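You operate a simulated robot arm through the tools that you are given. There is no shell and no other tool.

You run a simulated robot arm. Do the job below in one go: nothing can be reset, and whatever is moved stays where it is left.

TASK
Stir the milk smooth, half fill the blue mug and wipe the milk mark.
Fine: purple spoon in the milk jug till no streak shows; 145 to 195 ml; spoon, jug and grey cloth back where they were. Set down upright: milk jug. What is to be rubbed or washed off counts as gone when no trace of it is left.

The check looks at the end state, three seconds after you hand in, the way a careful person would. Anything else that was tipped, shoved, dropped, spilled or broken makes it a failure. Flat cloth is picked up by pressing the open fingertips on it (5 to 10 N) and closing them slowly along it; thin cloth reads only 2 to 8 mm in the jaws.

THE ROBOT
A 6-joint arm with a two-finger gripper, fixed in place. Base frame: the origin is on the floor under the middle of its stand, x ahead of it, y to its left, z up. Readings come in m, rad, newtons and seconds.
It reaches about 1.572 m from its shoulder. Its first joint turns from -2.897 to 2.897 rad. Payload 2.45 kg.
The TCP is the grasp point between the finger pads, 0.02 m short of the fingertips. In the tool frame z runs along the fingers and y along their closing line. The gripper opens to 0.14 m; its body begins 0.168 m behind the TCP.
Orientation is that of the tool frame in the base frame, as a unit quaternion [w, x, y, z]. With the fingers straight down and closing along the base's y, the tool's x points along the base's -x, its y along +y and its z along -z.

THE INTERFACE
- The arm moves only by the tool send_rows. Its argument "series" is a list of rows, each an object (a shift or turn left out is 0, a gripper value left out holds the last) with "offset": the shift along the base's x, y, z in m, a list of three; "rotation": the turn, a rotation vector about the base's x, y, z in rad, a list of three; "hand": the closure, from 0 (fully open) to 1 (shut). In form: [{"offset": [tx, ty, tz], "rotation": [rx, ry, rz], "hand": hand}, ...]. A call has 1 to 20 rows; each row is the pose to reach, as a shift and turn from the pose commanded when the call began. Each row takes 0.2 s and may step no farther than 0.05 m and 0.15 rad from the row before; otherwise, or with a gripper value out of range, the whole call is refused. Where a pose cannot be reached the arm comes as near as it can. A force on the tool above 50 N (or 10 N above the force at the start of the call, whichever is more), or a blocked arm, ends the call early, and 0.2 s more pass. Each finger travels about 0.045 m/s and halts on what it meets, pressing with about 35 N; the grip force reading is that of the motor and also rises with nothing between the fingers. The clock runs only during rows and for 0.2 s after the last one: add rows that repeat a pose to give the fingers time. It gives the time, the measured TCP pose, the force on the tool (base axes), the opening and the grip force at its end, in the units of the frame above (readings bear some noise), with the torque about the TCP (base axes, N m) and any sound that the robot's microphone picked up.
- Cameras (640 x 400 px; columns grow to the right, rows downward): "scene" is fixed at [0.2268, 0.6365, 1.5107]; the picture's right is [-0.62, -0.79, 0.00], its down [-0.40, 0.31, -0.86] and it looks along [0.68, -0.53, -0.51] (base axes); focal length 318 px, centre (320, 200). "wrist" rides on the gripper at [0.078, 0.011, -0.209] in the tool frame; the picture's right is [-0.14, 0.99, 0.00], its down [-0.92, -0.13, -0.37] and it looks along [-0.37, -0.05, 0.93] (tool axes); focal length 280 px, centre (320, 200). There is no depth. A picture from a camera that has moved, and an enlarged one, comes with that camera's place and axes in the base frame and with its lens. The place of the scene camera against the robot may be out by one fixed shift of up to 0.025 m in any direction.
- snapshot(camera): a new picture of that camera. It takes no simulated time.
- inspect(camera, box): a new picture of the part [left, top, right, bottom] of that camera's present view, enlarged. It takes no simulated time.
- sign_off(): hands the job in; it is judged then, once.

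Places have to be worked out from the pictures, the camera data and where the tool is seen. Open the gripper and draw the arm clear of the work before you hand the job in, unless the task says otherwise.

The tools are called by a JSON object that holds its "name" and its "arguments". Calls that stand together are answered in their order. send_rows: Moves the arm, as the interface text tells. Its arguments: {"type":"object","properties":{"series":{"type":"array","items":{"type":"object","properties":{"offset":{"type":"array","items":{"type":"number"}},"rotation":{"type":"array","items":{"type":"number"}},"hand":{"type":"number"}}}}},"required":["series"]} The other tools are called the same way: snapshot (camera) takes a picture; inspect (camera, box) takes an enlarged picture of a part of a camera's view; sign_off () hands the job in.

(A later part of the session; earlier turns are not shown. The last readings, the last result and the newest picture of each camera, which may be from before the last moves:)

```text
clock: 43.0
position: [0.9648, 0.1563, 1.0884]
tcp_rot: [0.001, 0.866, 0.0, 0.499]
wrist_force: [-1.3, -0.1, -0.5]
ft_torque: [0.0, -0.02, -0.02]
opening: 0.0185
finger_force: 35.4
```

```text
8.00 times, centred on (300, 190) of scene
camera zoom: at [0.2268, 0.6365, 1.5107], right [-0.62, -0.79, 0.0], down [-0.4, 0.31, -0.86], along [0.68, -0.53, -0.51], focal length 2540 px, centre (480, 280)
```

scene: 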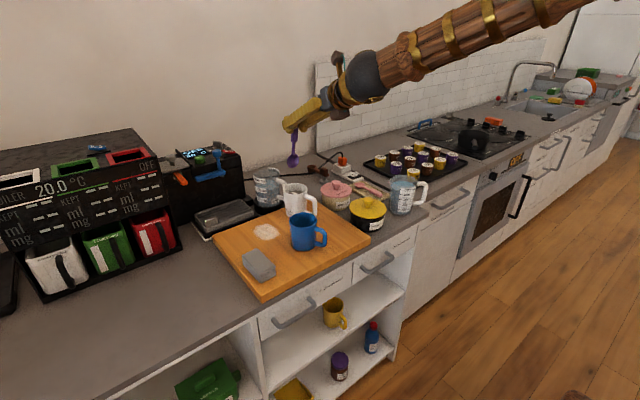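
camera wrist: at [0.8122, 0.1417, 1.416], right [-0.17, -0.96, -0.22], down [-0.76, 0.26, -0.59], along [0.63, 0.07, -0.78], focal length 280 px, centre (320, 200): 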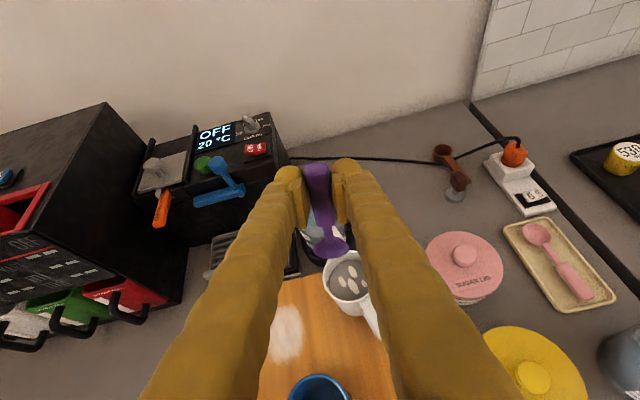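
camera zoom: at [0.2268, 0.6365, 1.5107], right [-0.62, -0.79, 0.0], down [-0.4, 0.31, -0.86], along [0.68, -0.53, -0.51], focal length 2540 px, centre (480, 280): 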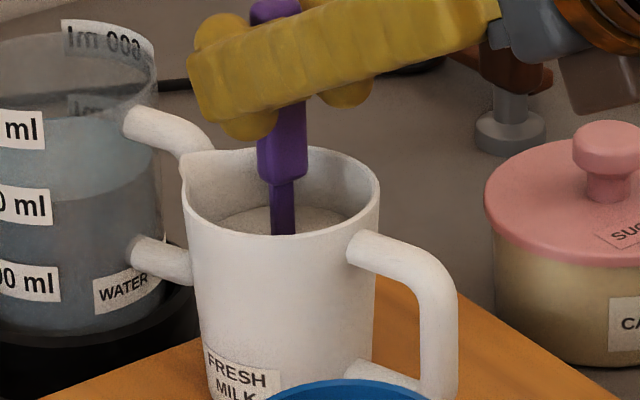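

No streaks show now. I'll stir one more short round for certainty, then lift slowly and hold above the milk to let the spoon drain.

{"name": "send_rows", "arguments": {"series": [{"offset": [0.006, 0, 0]}, {"offset": [0.002, 0.007, 0]}, {"offset": [-0.006, 0.007, 0]}, {"offset": [-0.01, 0, 0]}, {"offset": [-0.006, -0.007, 0]}, {"offset": [0.002, -0.007, 0]}, {"offset": [0.006, 0, 0]}, {"offset": [0.002, 0.007, 0]}, {"offset": [-0.006, 0.007, 0]}, {"offset": [-0.01, 0, 0]}, {"offset": [-0.006, -0.007, 0]}, {"offset": [0.002, -0.007, 0]}, {"offset": [0.006, 0, 0]}, {"offset": [0, 0, 0]}, {"offset": [0, 0, 0]}]}}

{"name": "send_rows", "arguments": {"series": [{"offset": [0, 0, 0.008]}, {"offset": [0, 0, 0.016]}, {"offset": [0, 0, 0.024]}, {"offset": [0, 0, 0.032]}, {"offset": [0, 0, 0.04]}, {"offset": [0, 0, 0.048]}, {"offset": [0, 0, 0.056]}, {"offset": [0, 0, 0.064]}, {"offset": [0, 0, 0.064]}, {"offset": [0, 0, 0.064]}, {"offset": [0, 0, 0.064]}, {"offset": [0, 0, 0.064]}, {"offset": [0, 0, 0.064]}, {"offset": [0, 0, 0.064]}, {"offset": [0, 0, 0.064]}, {"offset": [0, 0, 0.064]}, {"offset": [0, 0, 0.064]}, {"offset": [0, 0, 0.064]}, {"offset": [0, 0, 0.064]}, {"offset": [0, 0, 0.064]}]}}

{"name": "inspect", "arguments": {"camera": "wrist", "box": [260, 150, 420, 350]}}

{"name": "inspect", "arguments": {"camera": "scene", "box": [250, 140, 350, 220]}}

```text
clock: 46.2
position: [0.9643, 0.1554, 1.0893]
tcp_rot: [0.0, 0.866, 0.0, 0.5]
wrist_force: [0.1, 0.1, 0.1]
ft_torque: [0.02, -0.04, 0.01]
opening: 0.0182
finger_force: 34.7
```

```text
clock: 50.4
position: [0.9656, 0.1557, 1.1526]
tcp_rot: [-0.001, 0.866, 0.001, 0.5]
wrist_force: [-0.1, -0.3, -1.3]
ft_torque: [-0.01, 0.03, 0.03]
opening: 0.0183
finger_force: 34.8
```

```text
2.00 times, centred on (340, 250) of wrist
camera zoom: at [0.8228, 0.1443, 1.325], right [-0.07, -0.99, -0.12], down [-0.78, 0.13, -0.61], along [0.62, 0.05, -0.78], focal length 561 px, centre (280, 100)
```

zoom: 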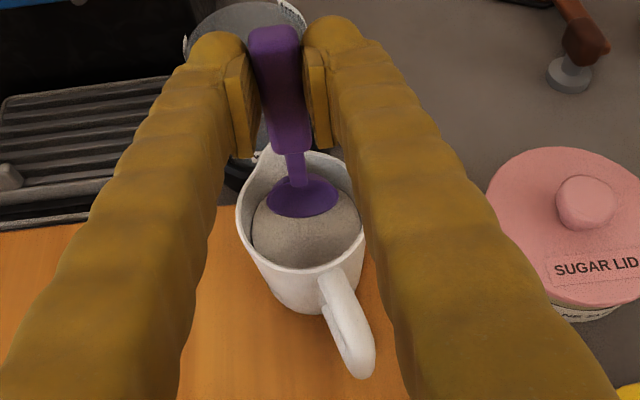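

```text
5.00 times, centred on (300, 180) of scene
camera zoom: at [0.2268, 0.6365, 1.5107], right [-0.62, -0.79, 0.0], down [-0.4, 0.31, -0.86], along [0.68, -0.53, -0.51], focal length 1588 px, centre (420, 300)
```

zoom: 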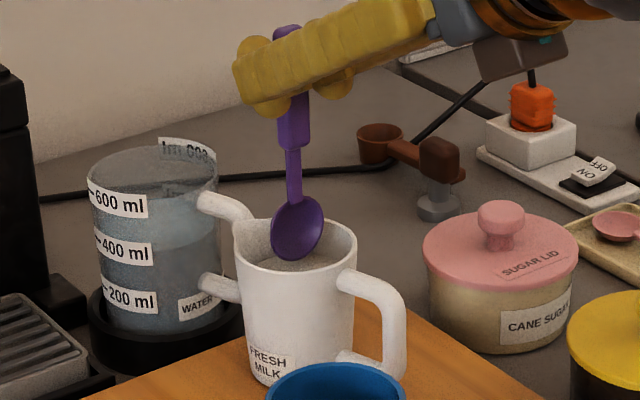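

The milk is uniform and the spoon looks clean. I'll raise it and reverse the half turn on the way back to above its original spot.

{"name": "send_rows", "arguments": {"series": [{"offset": [0, 0, 0.03]}, {"offset": [0, 0, 0.06]}, {"offset": [0, 0, 0.092]}, {"offset": [0, 0, 0.092]}, {"offset": [0, 0, 0.092], "rotation": [0.05, 0, -0.05]}, {"offset": [-0.009, 0, 0.092], "rotation": [0.1001, 0, -0.1001]}, {"offset": [-0.009, 0, 0.092], "rotation": [0.1001, 0, -0.1001]}]}}

{"name": "send_rows", "arguments": {"series": [{"offset": [-0.01, -0.003, -0.002], "rotation": [0.1061, 0, -0.1061]}, {"offset": [-0.02, -0.006, -0.004], "rotation": [0.2121, 0, -0.2121]}, {"offset": [-0.03, -0.009, -0.006], "rotation": [0.3182, 0, -0.3182]}, {"offset": [-0.04, -0.012, -0.008], "rotation": [0.4243, 0, -0.4243]}, {"offset": [-0.05, -0.015, -0.01], "rotation": [0.5303, 0, -0.5303]}, {"offset": [-0.06, -0.018, -0.012], "rotation": [0.6364, 0, -0.6364]}, {"offset": [-0.07, -0.021, -0.014], "rotation": [0.7425, 0, -0.7425]}, {"offset": [-0.08, -0.024, -0.016], "rotation": [0.8485, 0, -0.8485]}, {"offset": [-0.09, -0.027, -0.018], "rotation": [0.9546, 0, -0.9546]}, {"offset": [-0.1, -0.03, -0.02], "rotation": [1.0607, 0, -1.0607]}, {"offset": [-0.11, -0.033, -0.022], "rotation": [1.1667, 0, -1.1667]}, {"offset": [-0.12, -0.036, -0.024], "rotation": [1.2728, 0, -1.2728]}, {"offset": [-0.13, -0.039, -0.026], "rotation": [1.3789, 0, -1.3789]}, {"offset": [-0.14, -0.042, -0.028], "rotation": [1.4849, 0, -1.4849]}, {"offset": [-0.15, -0.045, -0.03], "rotation": [1.591, 0, -1.591]}, {"offset": [-0.16, -0.048, -0.032], "rotation": [1.6971, 0, -1.6971]}, {"offset": [-0.17, -0.051, -0.034], "rotation": [1.8031, 0, -1.8031]}, {"offset": [-0.18, -0.053, -0.036], "rotation": [1.9092, 0, -1.9092]}, {"offset": [-0.19, -0.055, -0.038], "rotation": [2.0153, 0, -2.0153]}, {"offset": [-0.2, -0.0575, -0.04], "rotation": [2.1213, 0, -2.1213]}]}}

{"name": "snapshot", "arguments": {"camera": "wrist"}}

{"name": "inspect", "arguments": {"camera": "scene", "box": [260, 60, 420, 160]}}

```text
clock: 52.0
position: [0.9555, 0.1545, 1.2445]
tcp_rot: [-0.018, 0.863, -0.069, 0.499]
wrist_force: [-1.0, 0.3, 0.0]
ft_torque: [0.0, -0.02, 0.03]
opening: 0.0183
finger_force: 35.2
```

```text
clock: 56.2
position: [0.7546, 0.0974, 1.2041]
tcp_rot: [0.259, 0.001, 0.966, 0.0]
wrist_force: [0.6, 0.7, 0.1]
ft_torque: [0.02, 0.03, 0.0]
opening: 0.0186
finger_force: 35.1
```

```text
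taken
camera wrist: at [0.5828, 0.1085, 1.3466], right [0.12, 0.99, 0.07], down [0.61, -0.13, 0.78], along [0.78, -0.05, -0.62], focal length 280 px, centre (320, 200)
```

wrist: 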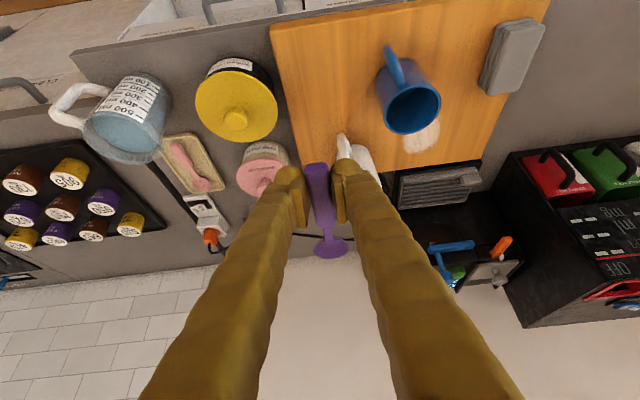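

```text
4.00 times, centred on (340, 110) of scene
camera zoom: at [0.2268, 0.6365, 1.5107], right [-0.62, -0.79, 0.0], down [-0.4, 0.31, -0.86], along [0.68, -0.53, -0.51], focal length 1270 px, centre (240, 560)
```

zoom: 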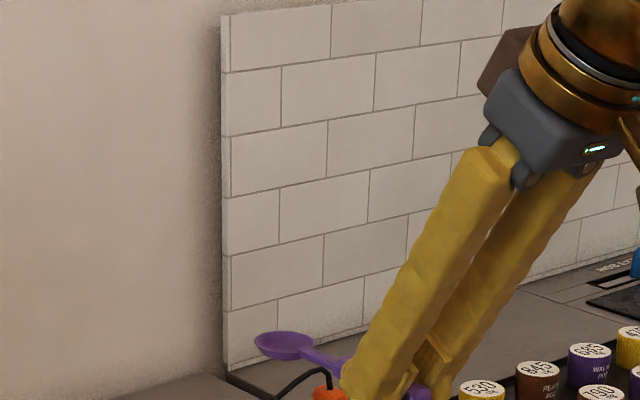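

The spoon is back in the same pose above its spot. I'll lower to the grasp height in slowing steps.

{"name": "send_rows", "arguments": {"series": [{"offset": [0, 0, -0.045]}, {"offset": [0, 0, -0.09]}, {"offset": [0, 0, -0.135]}, {"offset": [0, 0, -0.18]}, {"offset": [0, 0, -0.215]}, {"offset": [0, 0, -0.235]}, {"offset": [0, 0, -0.243]}, {"offset": [0, 0, -0.247]}, {"offset": [0, 0, -0.249]}, {"offset": [0, 0, -0.249]}]}}

{"name": "inspect", "arguments": {"camera": "scene", "box": [310, 200, 390, 250]}}

```text
clock: 58.4
position: [0.7551, 0.0986, 0.955]
tcp_rot: [0.259, 0.0, 0.966, 0.0]
wrist_force: [0.0, 1.2, -0.6]
ft_torque: [-0.04, 0.0, 0.02]
opening: 0.0184
finger_force: 35.4
```

```text
8.00 times, centred on (350, 225) of scene
camera zoom: at [0.2268, 0.6365, 1.5107], right [-0.62, -0.79, 0.0], down [-0.4, 0.31, -0.86], along [0.68, -0.53, -0.51], focal length 2540 px, centre (80, 0)
```

zoom: 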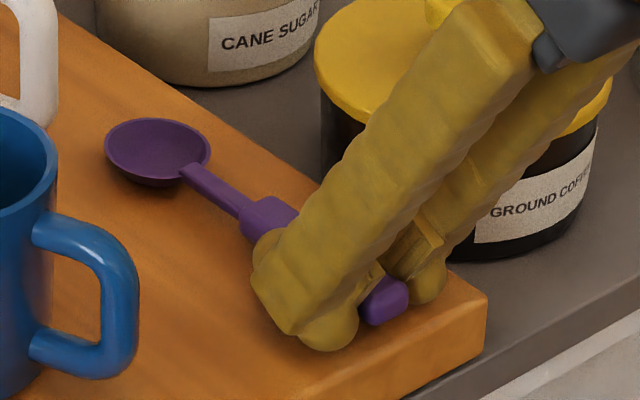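

The spoon is back in its original spot, matching the earlier view. I'll ease down the last millimetre and open slowly.

{"name": "send_rows", "arguments": {"series": [{"offset": [0, 0, -0.001], "hand": 1.0}, {"offset": [0, 0, -0.001], "hand": 0.85}, {"offset": [0, 0, -0.001], "hand": 0.8}, {"offset": [0, 0, -0.001], "hand": 0.75}, {"offset": [0, 0, -0.001], "hand": 0.7}, {"offset": [0, 0, -0.001], "hand": 0.68}, {"offset": [0, 0, -0.001], "hand": 0.68}, {"offset": [0, 0, -0.001], "hand": 0.68}]}}

{"name": "inspect", "arguments": {"camera": "scene", "box": [310, 200, 390, 250]}}

```text
clock: 60.2
position: [0.7559, 0.0983, 0.9545]
tcp_rot: [0.259, 0.0, 0.966, -0.001]
wrist_force: [0.8, 0.6, 0.1]
ft_torque: [-0.02, 0.01, 0.01]
opening: 0.0446
finger_force: 0.2
```

```text
8.00 times, centred on (350, 225) of scene
camera zoom: at [0.2268, 0.6365, 1.5107], right [-0.62, -0.79, 0.0], down [-0.4, 0.31, -0.86], along [0.68, -0.53, -0.51], focal length 2540 px, centre (80, 0)
```

zoom: 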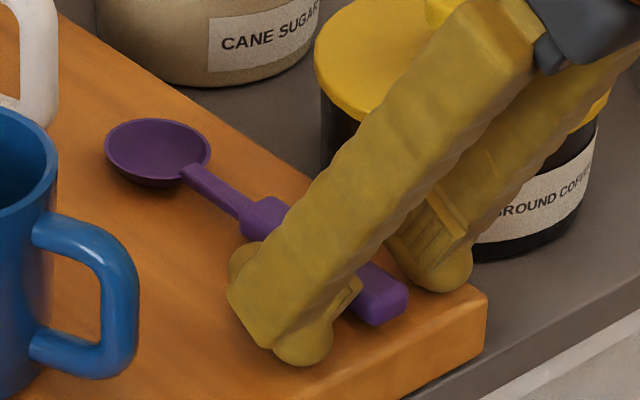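

The spoon rests where it was and is released. I'll back off along the tool axis, rise, set the tool vertical and open to about 0.105, then look at how the pads sit at that opening.

{"name": "send_rows", "arguments": {"series": [{"offset": [-0.01, 0, 0.017]}, {"offset": [-0.02, 0, 0.04]}, {"offset": [-0.02, 0, 0.085]}, {"offset": [-0.02, 0, 0.13]}, {"offset": [-0.02, 0, 0.175]}, {"offset": [-0.02, 0, 0.22], "hand": 0.25}, {"offset": [-0.02, 0, 0.265], "hand": 0.25}, {"offset": [0.0, 0.01, 0.295], "rotation": [0, 0.13, 0], "hand": 0.25}, {"offset": [0.03, 0.02, 0.295], "rotation": [0, 0.26, 0], "hand": 0.25}, {"offset": [0.07, 0.03, 0.295], "rotation": [0, 0.39, 0], "hand": 0.25}, {"offset": [0.115, 0.04, 0.295], "rotation": [0, 0.5236, 0], "hand": 0.25}, {"offset": [0.145, 0.05, 0.295], "rotation": [0, 0.5236, 0], "hand": 0.25}, {"offset": [0.145, 0.05, 0.295], "rotation": [0, 0.5236, 0], "hand": 0.25}]}}

{"name": "inspect", "arguments": {"camera": "wrist", "box": [220, 140, 420, 300]}}

{"name": "snapshot", "arguments": {"camera": "scene"}}

```text
clock: 63.0
position: [0.9008, 0.1504, 1.25]
tcp_rot: [0.0, 0.001, 1.0, 0.0]
wrist_force: [-0.8, 0.2, 1.0]
ft_torque: [-0.02, -0.01, -0.02]
opening: 0.1048
finger_force: 0.0
```

```text
2.50 times, centred on (320, 220) of wrist
camera zoom: at [0.8235, 0.1598, 1.4591], right [0.14, 0.99, 0.0], down [0.92, -0.13, 0.37], along [0.36, -0.05, -0.93], focal length 701 px, centre (320, 150)
```

zoom: 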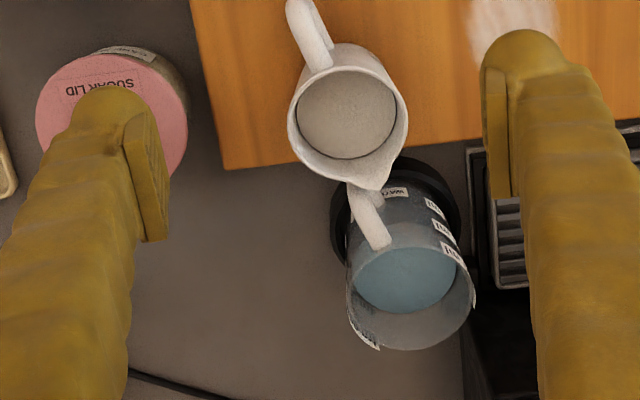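

```text
taken
```

scene: 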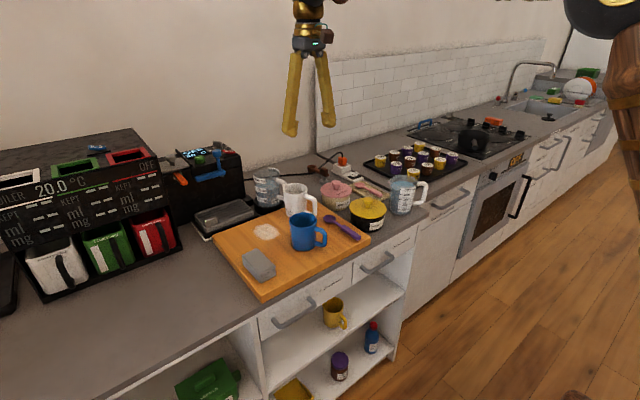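

Spoon, jug and mug look undisturbed. I'll zoom in on the finger pads and on the jug's surroundings.

{"name": "inspect", "arguments": {"camera": "scene", "box": [270, 20, 350, 150]}}

{"name": "inspect", "arguments": {"camera": "scene", "box": [230, 150, 350, 250]}}

{"name": "inspect", "arguments": {"camera": "wrist", "box": [300, 140, 380, 240]}}

```text
3.08 times, centred on (310, 85) of scene
camera zoom: at [0.2268, 0.6365, 1.5107], right [-0.62, -0.79, 0.0], down [-0.4, 0.31, -0.86], along [0.68, -0.53, -0.51], focal length 977 px, centre (351, 554)
```

zoom: 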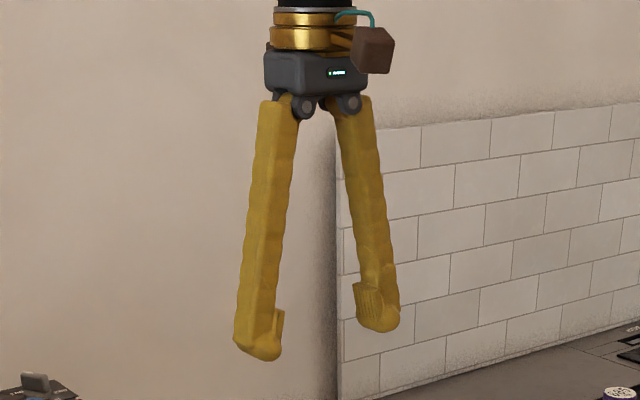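

```text
4.00 times, centred on (290, 200) of scene
camera zoom: at [0.2268, 0.6365, 1.5107], right [-0.62, -0.79, 0.0], down [-0.4, 0.31, -0.86], along [0.68, -0.53, -0.51], focal length 1270 px, centre (440, 200)
```

zoom: 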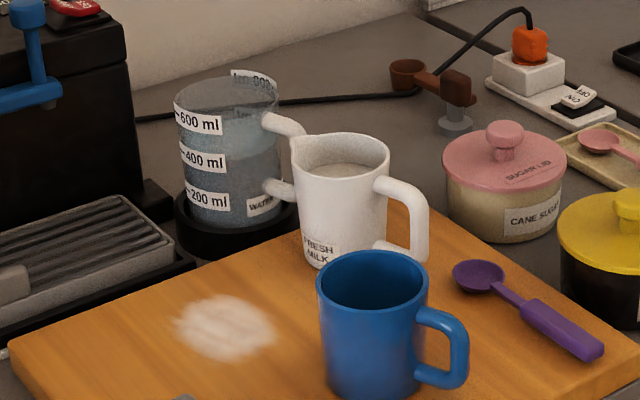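

```text
4.00 times, centred on (340, 190) of wrist
camera zoom: at [0.8235, 0.1598, 1.4591], right [0.14, 0.99, 0.0], down [0.92, -0.13, 0.37], along [0.36, -0.05, -0.93], focal length 1122 px, centre (240, 240)
```

zoom: 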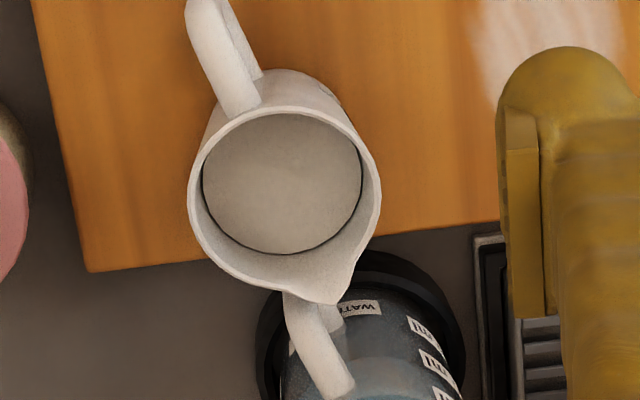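

The milk stays uniform. The pad angle at this opening matters for gripping the round jug, so I'll zoom in on the pads themselves.

{"name": "inspect", "arguments": {"camera": "scene", "box": [275, 100, 345, 145]}}

{"name": "inspect", "arguments": {"camera": "wrist", "box": [240, 140, 300, 240]}}

{"name": "inspect", "arguments": {"camera": "wrist", "box": [360, 140, 420, 240]}}

```text
8.89 times, centred on (310, 122) of scene
camera zoom: at [0.2268, 0.6365, 1.5107], right [-0.62, -0.79, 0.0], down [-0.4, 0.31, -0.86], along [0.68, -0.53, -0.51], focal length 2822 px, centre (409, 889)
```

zoom: 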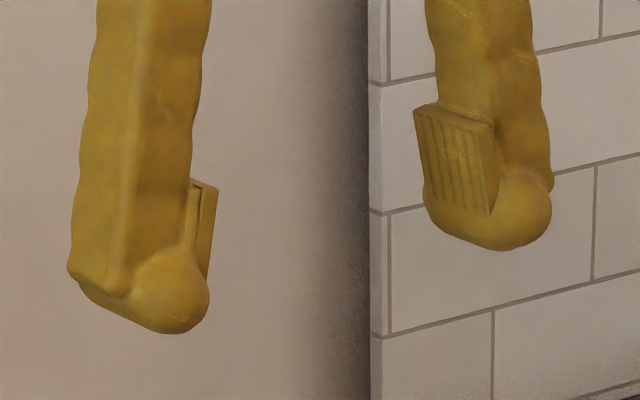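

```text
4.00 times, centred on (270, 190) of wrist
camera zoom: at [0.8235, 0.1598, 1.4591], right [0.14, 0.99, 0.0], down [0.92, -0.13, 0.37], along [0.36, -0.05, -0.93], focal length 1122 px, centre (520, 240)
```

zoom: 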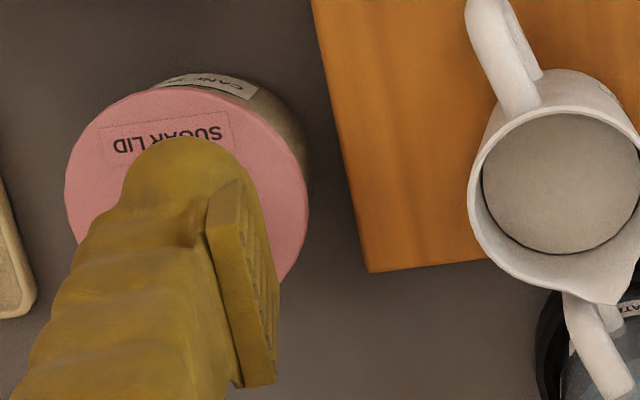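

```text
4.00 times, centred on (390, 190) of wrist
camera zoom: at [0.8235, 0.1598, 1.4591], right [0.14, 0.99, 0.0], down [0.92, -0.13, 0.37], along [0.36, -0.05, -0.93], focal length 1122 px, centre (40, 240)
```

zoom: 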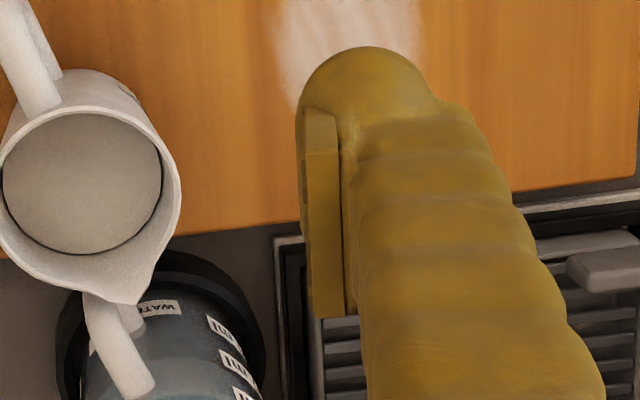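

The pads flare slightly with opening, so a top-down grip on the jug would rest on the pad tops. I'll instead grip the body at mid-height from the handle side: 45° down, fingers straddling the handle, yaw about 0.29 rad to match the spout axis. First I align the yaw while backing off.

{"name": "send_rows", "arguments": {"series": [{"offset": [-0.002, -0.01, -0.03], "rotation": [0, 0, 0.145], "hand": 0.3}, {"offset": [-0.003, -0.018, -0.06], "rotation": [0, 0, 0.29], "hand": 0.3}, {"offset": [-0.003, -0.018, -0.06], "rotation": [0, 0, 0.29], "hand": 0.3}]}}

{"name": "send_rows", "arguments": {"series": [{"rotation": [0.0374, -0.1255, 0]}, {"rotation": [0.0749, -0.2509, 0]}, {"rotation": [0.1123, -0.3764, 0]}, {"rotation": [0.1497, -0.5018, 0]}, {"rotation": [0.1872, -0.6273, 0]}, {"rotation": [0.2246, -0.7527, 0]}, {"rotation": [0.2246, -0.7527, 0]}]}}

{"name": "snapshot", "arguments": {"camera": "wrist"}}

{"name": "snapshot", "arguments": {"camera": "scene"}}

```text
clock: 63.8
position: [0.8989, 0.1324, 1.1916]
tcp_rot: [0.0, -0.145, 0.989, -0.001]
wrist_force: [-0.5, -0.4, -0.5]
ft_torque: [0.02, 0.0, 0.01]
opening: 0.0983
finger_force: 0.1
```

```text
clock: 65.4
position: [0.8988, 0.1306, 1.1913]
tcp_rot: [0.379, -0.133, 0.914, 0.055]
wrist_force: [-0.3, 0.4, -0.6]
ft_torque: [0.01, -0.04, 0.02]
opening: 0.0979
finger_force: 0.0
```

```text
taken
camera wrist: at [0.7002, 0.0823, 1.2827], right [-0.19, 0.98, 0.1], down [0.41, -0.01, 0.91], along [0.89, 0.21, -0.4], focal length 280 px, centre (320, 200)
```

wrist: 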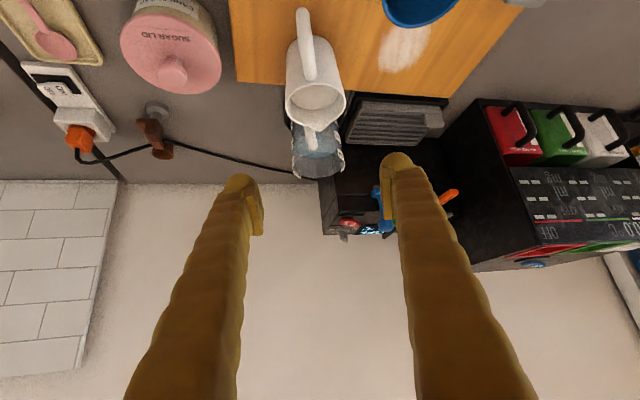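

```text
taken
```

scene: 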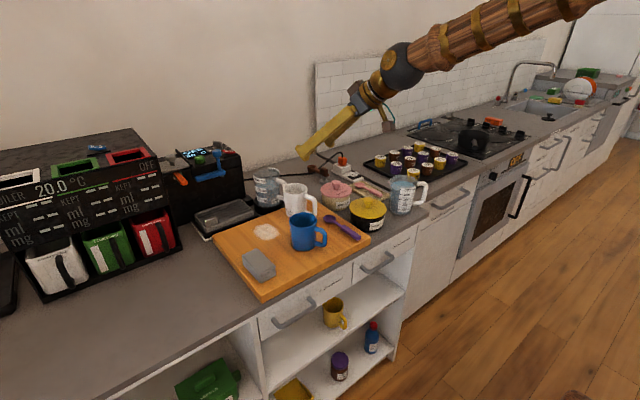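

The jug is laterally centred in the tool plane. I'll lower to the pre-grasp point 0.12 m back along the approach line and look again.

{"name": "send_rows", "arguments": {"series": [{"offset": [0, 0, -0.04]}, {"offset": [0, 0, -0.08]}, {"offset": [0, 0, -0.115]}, {"offset": [0, 0, -0.1315]}, {"offset": [0, 0, -0.1315]}]}}

{"name": "snapshot", "arguments": {"camera": "wrist"}}

{"name": "inspect", "arguments": {"camera": "scene", "box": [250, 130, 390, 230]}}

```text
clock: 66.6
position: [0.8961, 0.1309, 1.0589]
tcp_rot: [0.379, -0.133, 0.914, 0.055]
wrist_force: [-0.2, 0.5, -1.1]
ft_torque: [-0.01, 0.0, -0.01]
opening: 0.0978
finger_force: 0.1
```

```text
taken
camera wrist: at [0.6986, 0.0822, 1.1514], right [-0.19, 0.98, 0.1], down [0.41, -0.01, 0.91], along [0.89, 0.21, -0.4], focal length 280 px, centre (320, 200)
```

wrist: 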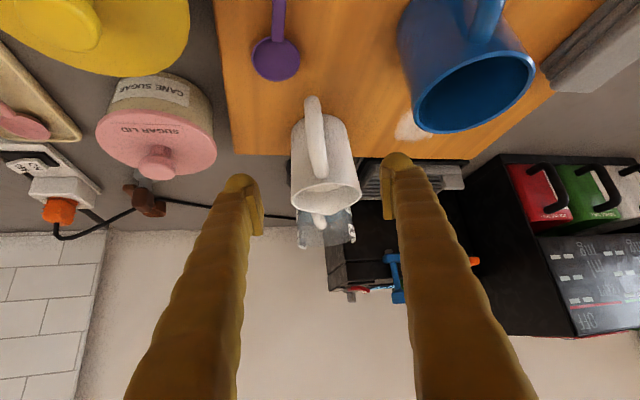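

```text
4.00 times, centred on (320, 180) of scene
camera zoom: at [0.2268, 0.6365, 1.5107], right [-0.62, -0.79, 0.0], down [-0.4, 0.31, -0.86], along [0.68, -0.53, -0.51], focal length 1270 px, centre (320, 280)
```

zoom: 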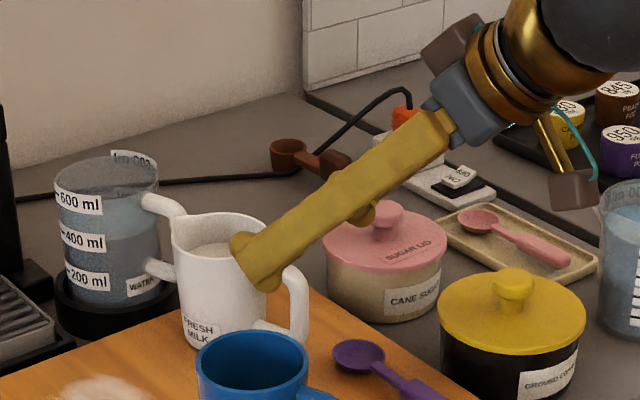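

Everything lines up and the fingers will pass on either side of the handle. I'll advance along the approach line in two stages.

{"name": "send_rows", "arguments": {"series": [{"offset": [0.0137, 0.0041, -0.0142]}, {"offset": [0.0275, 0.0082, -0.0283]}, {"offset": [0.0412, 0.0123, -0.0424]}, {"offset": [0.0412, 0.0123, -0.0424]}]}}

{"name": "snapshot", "arguments": {"camera": "wrist"}}

{"name": "inspect", "arguments": {"camera": "scene", "box": [250, 150, 370, 240]}}

```text
clock: 67.6
position: [0.9394, 0.143, 1.0158]
tcp_rot: [0.379, -0.133, 0.914, 0.055]
wrist_force: [-0.6, 0.1, 0.7]
ft_torque: [-0.02, -0.02, -0.02]
opening: 0.0981
finger_force: 0.1
```

```text
taken
camera wrist: at [0.741, 0.0942, 1.1089], right [-0.19, 0.98, 0.1], down [0.41, -0.01, 0.91], along [0.89, 0.21, -0.4], focal length 280 px, centre (320, 200)
```

wrist: 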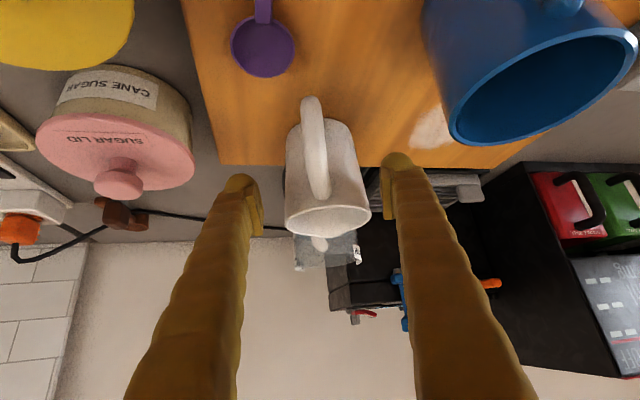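

```text
4.44 times, centred on (310, 195) of scene
camera zoom: at [0.2268, 0.6365, 1.5107], right [-0.62, -0.79, 0.0], down [-0.4, 0.31, -0.86], along [0.68, -0.53, -0.51], focal length 1411 px, centre (364, 222)
```

zoom: 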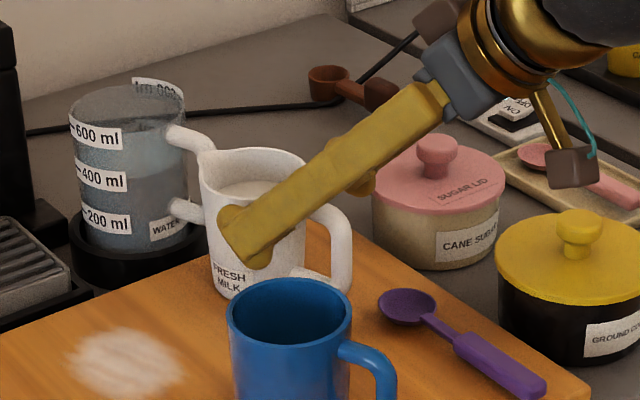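

The handle passes cleanly between the fingers and the jug axis is at about (0.979, 0.157). I'll advance the rest of the way.

{"name": "send_rows", "arguments": {"series": [{"offset": [0.0132, 0.0045, -0.0136]}, {"offset": [0.0264, 0.009, -0.0272]}, {"offset": [0.0396, 0.0135, -0.0408]}, {"offset": [0.0396, 0.0135, -0.0408]}]}}

{"name": "snapshot", "arguments": {"camera": "wrist"}}

{"name": "inspect", "arguments": {"camera": "scene", "box": [250, 150, 370, 240]}}

```text
clock: 68.6
position: [0.9776, 0.1564, 0.9752]
tcp_rot: [0.378, -0.133, 0.914, 0.055]
wrist_force: [0.5, 0.5, 0.0]
ft_torque: [-0.02, 0.01, 0.02]
opening: 0.0981
finger_force: 0.0
```

```text
taken
camera wrist: at [0.7793, 0.1081, 1.0673], right [-0.19, 0.98, 0.1], down [0.41, -0.01, 0.91], along [0.89, 0.21, -0.4], focal length 280 px, centre (320, 200)
```

wrist: 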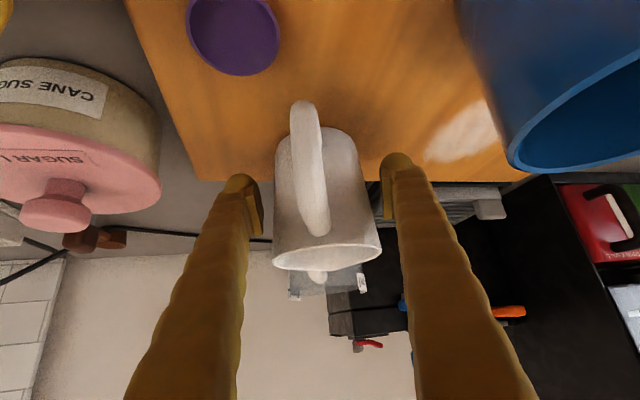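

```text
4.44 times, centred on (310, 195) of scene
camera zoom: at [0.2268, 0.6365, 1.5107], right [-0.62, -0.79, 0.0], down [-0.4, 0.31, -0.86], along [0.68, -0.53, -0.51], focal length 1411 px, centre (364, 222)
```

zoom: 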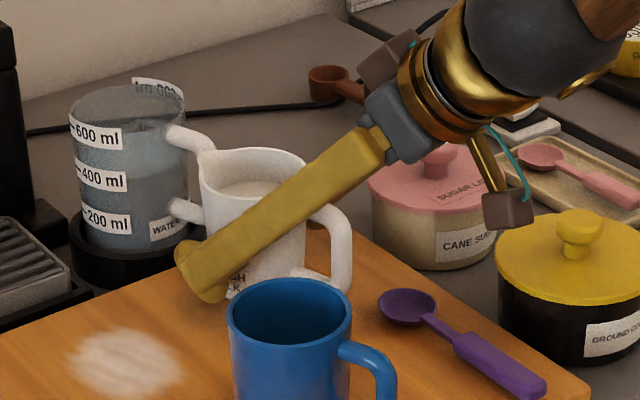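

The jug body sits midway between the pads (columns 276 to 366 against pads at 260 and 384). I'll close slowly onto it.

{"name": "send_rows", "arguments": {"series": [{"hand": 0.33}, {"hand": 0.36}, {"hand": 0.39}, {"hand": 0.42}, {"hand": 0.45}, {"hand": 0.5}, {"hand": 0.6}, {"hand": 0.6}, {"hand": 0.6}]}}

{"name": "snapshot", "arguments": {"camera": "wrist"}}

{"name": "inspect", "arguments": {"camera": "scene", "box": [250, 150, 370, 240]}}

```text
clock: 70.6
position: [0.9771, 0.1564, 0.9737]
tcp_rot: [0.379, -0.133, 0.914, 0.055]
wrist_force: [-1.8, -0.1, 1.3]
ft_torque: [0.0, -0.13, -0.02]
opening: 0.078
finger_force: 35.4
```

```text
taken
camera wrist: at [0.7792, 0.1081, 1.0675], right [-0.19, 0.98, 0.1], down [0.41, -0.01, 0.91], along [0.89, 0.21, -0.4], focal length 280 px, centre (320, 200)
```

wrist: 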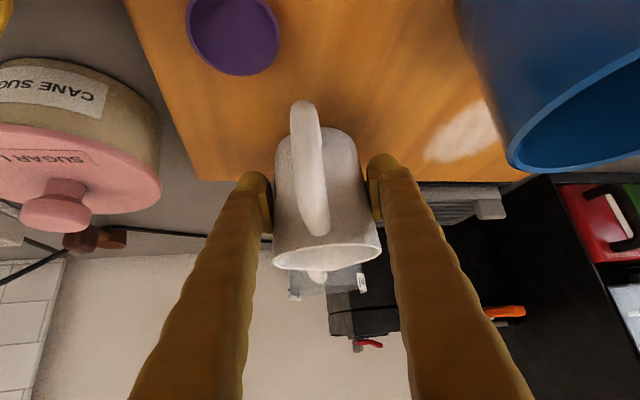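

```text
4.44 times, centred on (310, 195) of scene
camera zoom: at [0.2268, 0.6365, 1.5107], right [-0.62, -0.79, 0.0], down [-0.4, 0.31, -0.86], along [0.68, -0.53, -0.51], focal length 1411 px, centre (364, 222)
```

zoom: 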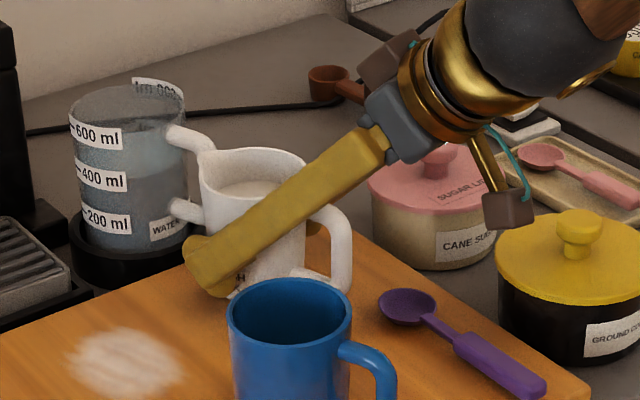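

The jug is gripped: opening 0.078, 35 N, not displaced. I'll lift a few millimetres straight up and check that it comes without slipping.

{"name": "send_rows", "arguments": {"series": [{"offset": [0, 0, 0.004]}, {"offset": [0, 0, 0.008]}, {"offset": [0, 0, 0.012]}, {"offset": [0, 0, 0.012]}, {"offset": [0, 0, 0.012]}]}}

{"name": "inspect", "arguments": {"camera": "scene", "box": [250, 150, 370, 240]}}

{"name": "inspect", "arguments": {"camera": "wrist", "box": [240, 80, 400, 300]}}

```text
clock: 71.8
position: [0.9775, 0.1561, 0.9866]
tcp_rot: [0.379, -0.133, 0.914, 0.055]
wrist_force: [0.8, -0.6, -3.3]
ft_torque: [0.0, -0.05, 0.0]
opening: 0.0777
finger_force: 35.0
```

```text
4.44 times, centred on (310, 195) of scene
camera zoom: at [0.2268, 0.6365, 1.5107], right [-0.62, -0.79, 0.0], down [-0.4, 0.31, -0.86], along [0.68, -0.53, -0.51], focal length 1411 px, centre (364, 222)
```

zoom: 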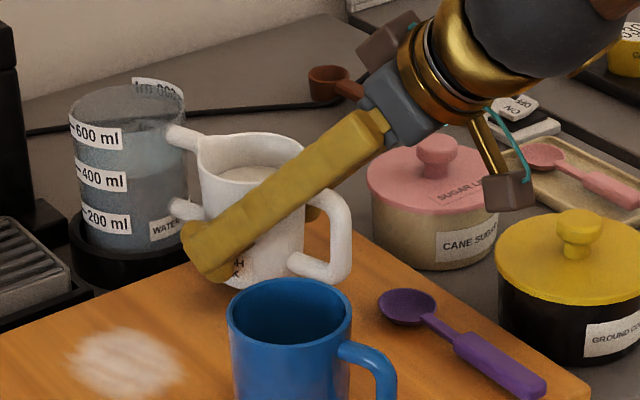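

```text
1.82 times, centred on (320, 190) of wrist
camera zoom: at [0.7798, 0.1082, 1.0797], right [-0.19, 0.98, 0.1], down [0.41, -0.01, 0.91], along [0.89, 0.21, -0.4], focal length 510 px, centre (320, 218)
```

zoom: 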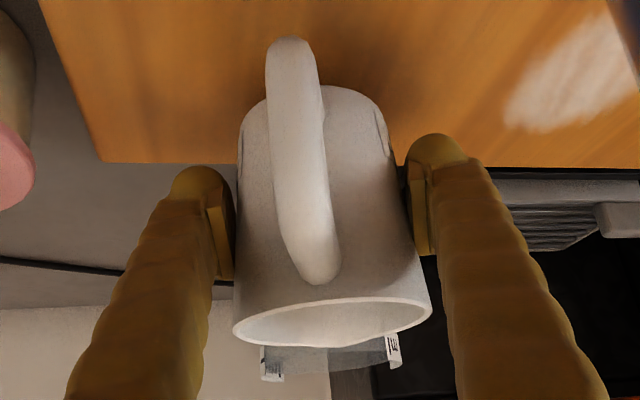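

The jug is lifted with no change relative to the fingers. I'll raise it to clear the mug and carry it upright toward the pour position.

{"name": "send_rows", "arguments": {"series": [{"offset": [0, 0, 0.02]}, {"offset": [0, 0, 0.045]}, {"offset": [0, 0, 0.075]}, {"offset": [0, 0, 0.105]}, {"offset": [0, 0, 0.135]}, {"offset": [0, 0, 0.155]}, {"offset": [0, 0, 0.155]}]}}

{"name": "send_rows", "arguments": {"series": [{"offset": [-0.01, 0.0025, 0]}, {"offset": [-0.03, 0.0075, 0]}, {"offset": [-0.055, 0.014, 0]}, {"offset": [-0.08, 0.02, 0]}, {"offset": [-0.105, 0.0265, 0]}, {"offset": [-0.13, 0.0325, 0]}, {"offset": [-0.155, 0.039, 0]}, {"offset": [-0.18, 0.045, 0]}, {"offset": [-0.2, 0.05, 0]}, {"offset": [-0.213, 0.0535, 0]}, {"offset": [-0.22, 0.055, 0]}, {"offset": [-0.22, 0.055, 0]}, {"offset": [-0.22, 0.055, 0]}]}}

{"name": "snapshot", "arguments": {"camera": "wrist"}}

{"name": "snapshot", "arguments": {"camera": "scene"}}

```text
clock: 73.4
position: [0.9781, 0.1548, 1.1419]
tcp_rot: [0.379, -0.133, 0.914, 0.055]
wrist_force: [0.4, -0.7, -3.1]
ft_torque: [0.05, 0.0, 0.04]
opening: 0.0777
finger_force: 34.7
```

```text
clock: 76.2
position: [0.7589, 0.2128, 1.1418]
tcp_rot: [0.379, -0.133, 0.914, 0.055]
wrist_force: [0.0, -1.1, -4.1]
ft_torque: [-0.02, -0.04, -0.01]
opening: 0.0779
finger_force: 34.9
```

```text
taken
camera wrist: at [0.5608, 0.1632, 1.2353], right [-0.19, 0.98, 0.1], down [0.41, -0.01, 0.91], along [0.89, 0.21, -0.4], focal length 280 px, centre (320, 200)
```

wrist: 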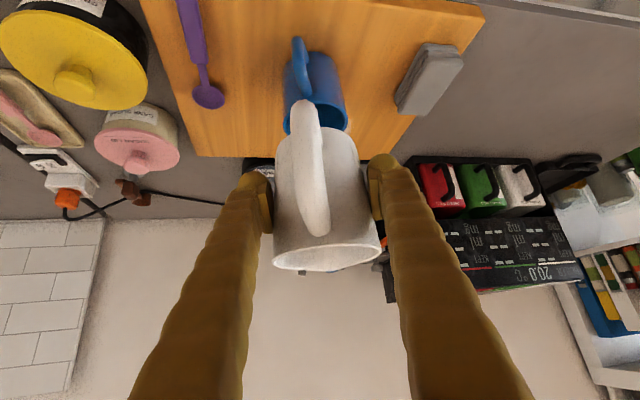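

```text
taken
```

scene: 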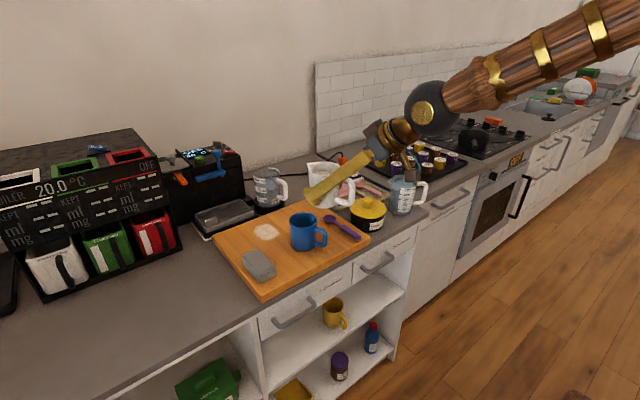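

The jug is steady, with a load reading of about 3.5 N. I'll lower it a little and start tilting toward the mug, stopping just short of the expected pouring angle to check the lip position.

{"name": "send_rows", "arguments": {"series": [{"offset": [-0.002, -0.001, -0.015]}, {"offset": [-0.002, -0.001, -0.03]}, {"offset": [-0.002, -0.001, -0.042]}, {"offset": [-0.002, -0.001, -0.047]}, {"offset": [-0.002, -0.001, -0.047], "rotation": [-0.0229, 0.0767, 0]}, {"offset": [-0.002, -0.001, -0.047], "rotation": [-0.0458, 0.1533, 0]}, {"offset": [-0.002, -0.001, -0.047], "rotation": [-0.0686, 0.23, 0]}, {"offset": [-0.002, -0.001, -0.047], "rotation": [-0.0915, 0.3067, 0]}, {"offset": [-0.002, -0.001, -0.047], "rotation": [-0.1144, 0.3833, 0]}, {"offset": [-0.002, -0.001, -0.047], "rotation": [-0.1316, 0.4408, 0]}, {"offset": [-0.002, -0.001, -0.047], "rotation": [-0.1316, 0.4408, 0]}, {"offset": [-0.002, -0.001, -0.047], "rotation": [-0.1316, 0.4408, 0]}]}}

{"name": "snapshot", "arguments": {"camera": "wrist"}}

{"name": "inspect", "arguments": {"camera": "scene", "box": [240, 140, 400, 260]}}

```text
clock: 78.8
position: [0.7554, 0.211, 1.0961]
tcp_rot: [0.16, -0.143, 0.976, 0.023]
wrist_force: [-0.6, 0.6, -4.4]
ft_torque: [0.0, -0.02, 0.02]
opening: 0.0778
finger_force: 35.1
```

```text
taken
camera wrist: at [0.6181, 0.1794, 1.2689], right [-0.16, 0.99, 0.04], down [0.76, 0.09, 0.64], along [0.63, 0.14, -0.76], focal length 280 px, centre (320, 200)
```

wrist: 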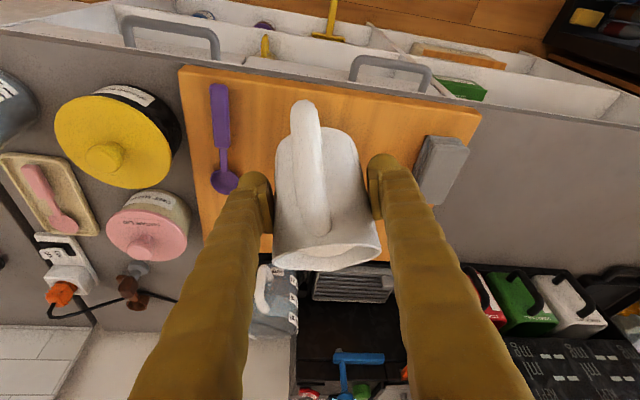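

```text
3.33 times, centred on (320, 200) of scene
camera zoom: at [0.2268, 0.6365, 1.5107], right [-0.62, -0.79, 0.0], down [-0.4, 0.31, -0.86], along [0.68, -0.53, -0.51], focal length 1058 px, centre (320, 200)
```

zoom: 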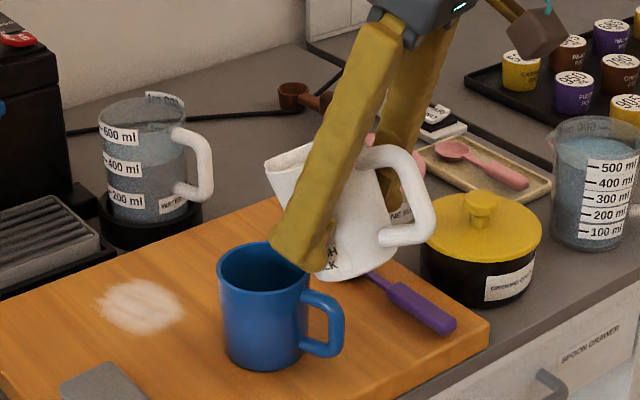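

The jug tilts rigidly with the gripper and the lip is above the mug's centre area. I'll continue slowly to about 42° while lowering 2 cm, then check whether milk has begun to flow.

{"name": "send_rows", "arguments": {"series": [{"offset": [0, 0, -0.004], "rotation": [-0.0114, 0.0383, 0]}, {"offset": [0, 0, -0.008], "rotation": [-0.0229, 0.0767, 0]}, {"offset": [0, 0, -0.012], "rotation": [-0.0343, 0.115, 0]}, {"offset": [0, 0, -0.016], "rotation": [-0.0458, 0.1533, 0]}, {"offset": [0, 0, -0.02], "rotation": [-0.0572, 0.1917, 0]}, {"offset": [0, 0, -0.02], "rotation": [-0.0686, 0.23, 0]}, {"offset": [0, 0, -0.02], "rotation": [-0.0801, 0.2683, 0]}, {"offset": [0, 0, -0.02], "rotation": [-0.0801, 0.2683, 0]}, {"offset": [0, 0, -0.02], "rotation": [-0.0801, 0.2683, 0]}]}}

{"name": "inspect", "arguments": {"camera": "scene", "box": [240, 140, 400, 260]}}

{"name": "snapshot", "arguments": {"camera": "wrist"}}

```text
clock: 80.8
position: [0.7572, 0.2106, 1.0753]
tcp_rot: [0.023, -0.143, 0.989, 0.004]
wrist_force: [0.7, 0.2, -3.8]
ft_torque: [0.02, -0.03, 0.01]
opening: 0.0778
finger_force: 35.0
```

```text
3.33 times, centred on (320, 200) of scene
camera zoom: at [0.2268, 0.6365, 1.5107], right [-0.62, -0.79, 0.0], down [-0.4, 0.31, -0.86], along [0.68, -0.53, -0.51], focal length 1058 px, centre (320, 200)
```

zoom: 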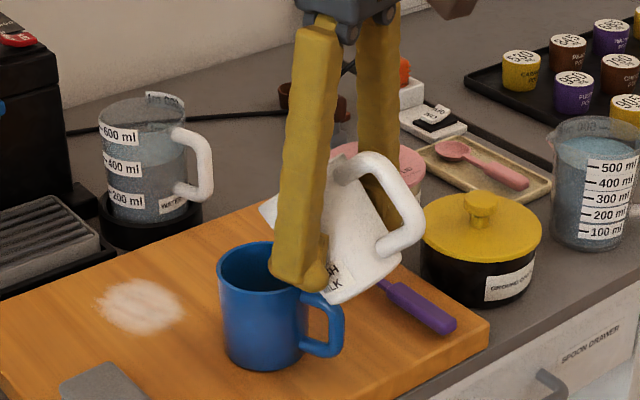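

```text
taken
camera wrist: at [0.6701, 0.1956, 1.2806], right [-0.15, 0.99, 0.01], down [0.9, 0.14, 0.41], along [0.4, 0.07, -0.91], focal length 280 px, centre (320, 200)
```

wrist: 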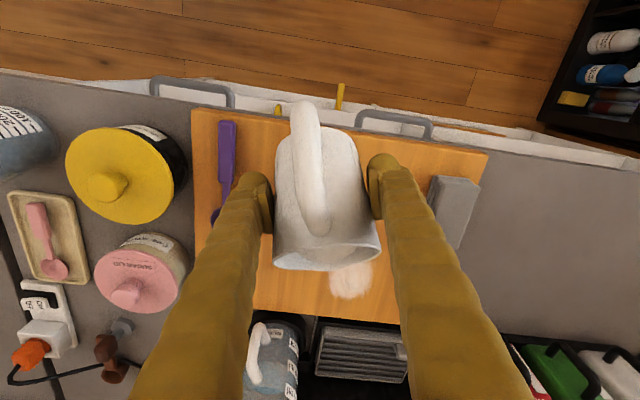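

It's at 42° with no flow visible yet. I'll tilt on to about 50° in small steps with a pause.

{"name": "send_rows", "arguments": {"series": [{"rotation": [-0.0086, 0.0287, 0]}, {"rotation": [-0.0172, 0.0575, 0]}, {"rotation": [-0.0257, 0.0862, 0]}, {"rotation": [-0.0257, 0.0862, 0]}]}}

{"name": "inspect", "arguments": {"camera": "scene", "box": [260, 170, 360, 250]}}

{"name": "send_rows", "arguments": {"series": [{"rotation": [-0.0086, 0.0287, 0]}, {"rotation": [-0.0143, 0.0479, 0]}, {"rotation": [-0.0143, 0.0479, 0]}]}}

{"name": "inspect", "arguments": {"camera": "scene", "box": [260, 170, 360, 250]}}

{"name": "inspect", "arguments": {"camera": "wrist", "box": [240, 180, 400, 300]}}

```text
clock: 81.8
position: [0.7572, 0.21, 1.0748]
tcp_rot: [-0.023, -0.145, 0.989, -0.003]
wrist_force: [0.6, 0.3, -2.7]
ft_torque: [0.01, -0.04, 0.0]
opening: 0.0779
finger_force: 35.2
```

```text
5.00 times, centred on (310, 210) of scene
camera zoom: at [0.2268, 0.6365, 1.5107], right [-0.62, -0.79, 0.0], down [-0.4, 0.31, -0.86], along [0.68, -0.53, -0.51], focal length 1588 px, centre (370, 150)
```

zoom: 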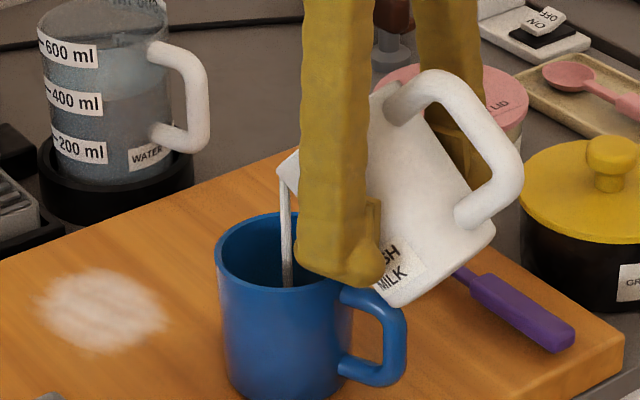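

```text
clock: 82.6
position: [0.7582, 0.2103, 1.0765]
tcp_rot: [-0.046, -0.144, 0.989, -0.007]
wrist_force: [-0.6, 0.8, -3.8]
ft_torque: [0.01, -0.01, -0.01]
opening: 0.0779
finger_force: 34.7
```

```text
5.00 times, centred on (310, 210) of scene
camera zoom: at [0.2268, 0.6365, 1.5107], right [-0.62, -0.79, 0.0], down [-0.4, 0.31, -0.86], along [0.68, -0.53, -0.51], focal length 1588 px, centre (370, 150)
```

zoom: 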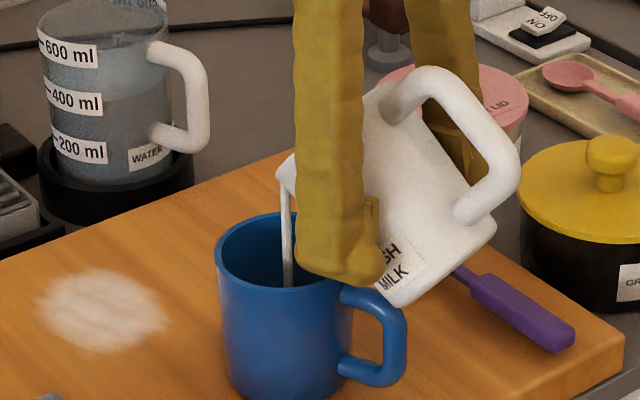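

```text
3.33 times, centred on (320, 240) of wrist
camera zoom: at [0.6978, 0.2039, 1.2908], right [-0.15, 0.99, -0.01], down [0.95, 0.15, 0.28], along [0.28, 0.03, -0.96], focal length 935 px, centre (320, 67)
```

zoom: 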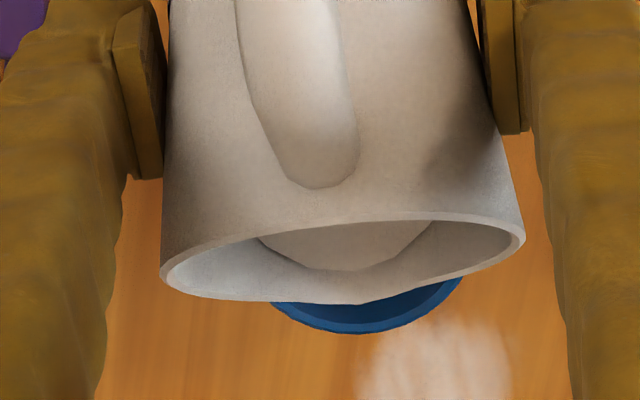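

Milk is streaming into the mug, well inside the rim. I'll hold this angle and let it settle before tilting further.

{"name": "send_rows", "arguments": {"series": [{"rotation": [0, 0, 0]}, {"rotation": [0, 0, 0]}, {"rotation": [0, 0, 0]}, {"rotation": [0, 0, 0]}, {"rotation": [0, 0, 0]}, {"rotation": [0, 0, 0]}]}}

{"name": "inspect", "arguments": {"camera": "scene", "box": [260, 170, 360, 250]}}

{"name": "inspect", "arguments": {"camera": "wrist", "box": [240, 180, 400, 300]}}

```text
clock: 84.0
position: [0.756, 0.2107, 1.0768]
tcp_rot: [-0.047, -0.144, 0.988, -0.007]
wrist_force: [-1.0, -0.3, -3.5]
ft_torque: [-0.01, -0.03, 0.01]
opening: 0.0777
finger_force: 34.9
```

```text
5.00 times, centred on (310, 210) of scene
camera zoom: at [0.2268, 0.6365, 1.5107], right [-0.62, -0.79, 0.0], down [-0.4, 0.31, -0.86], along [0.68, -0.53, -0.51], focal length 1588 px, centre (370, 150)
```

zoom: 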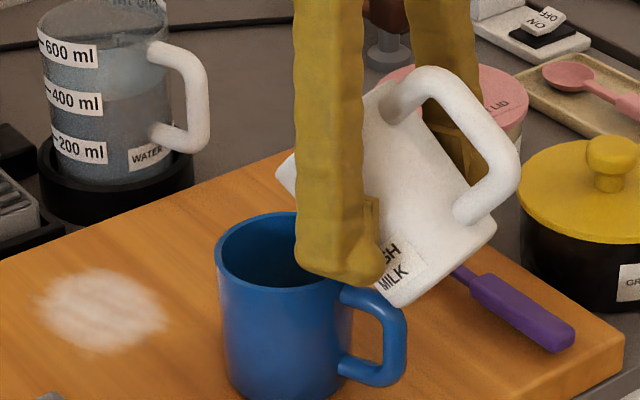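

```text
3.33 times, centred on (320, 240) of wrist
camera zoom: at [0.6977, 0.2038, 1.2908], right [-0.15, 0.99, -0.01], down [0.95, 0.15, 0.28], along [0.28, 0.03, -0.96], focal length 935 px, centre (320, 67)
```

zoom: 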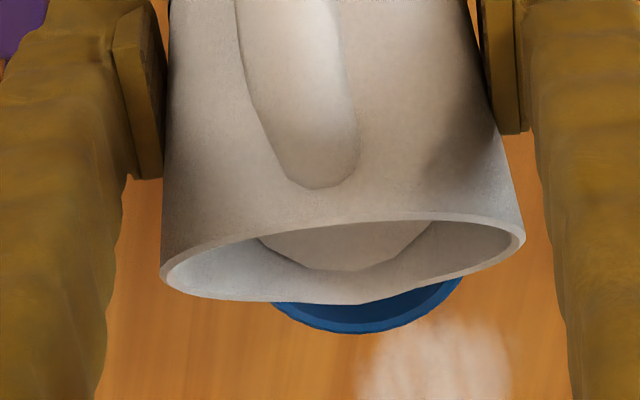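

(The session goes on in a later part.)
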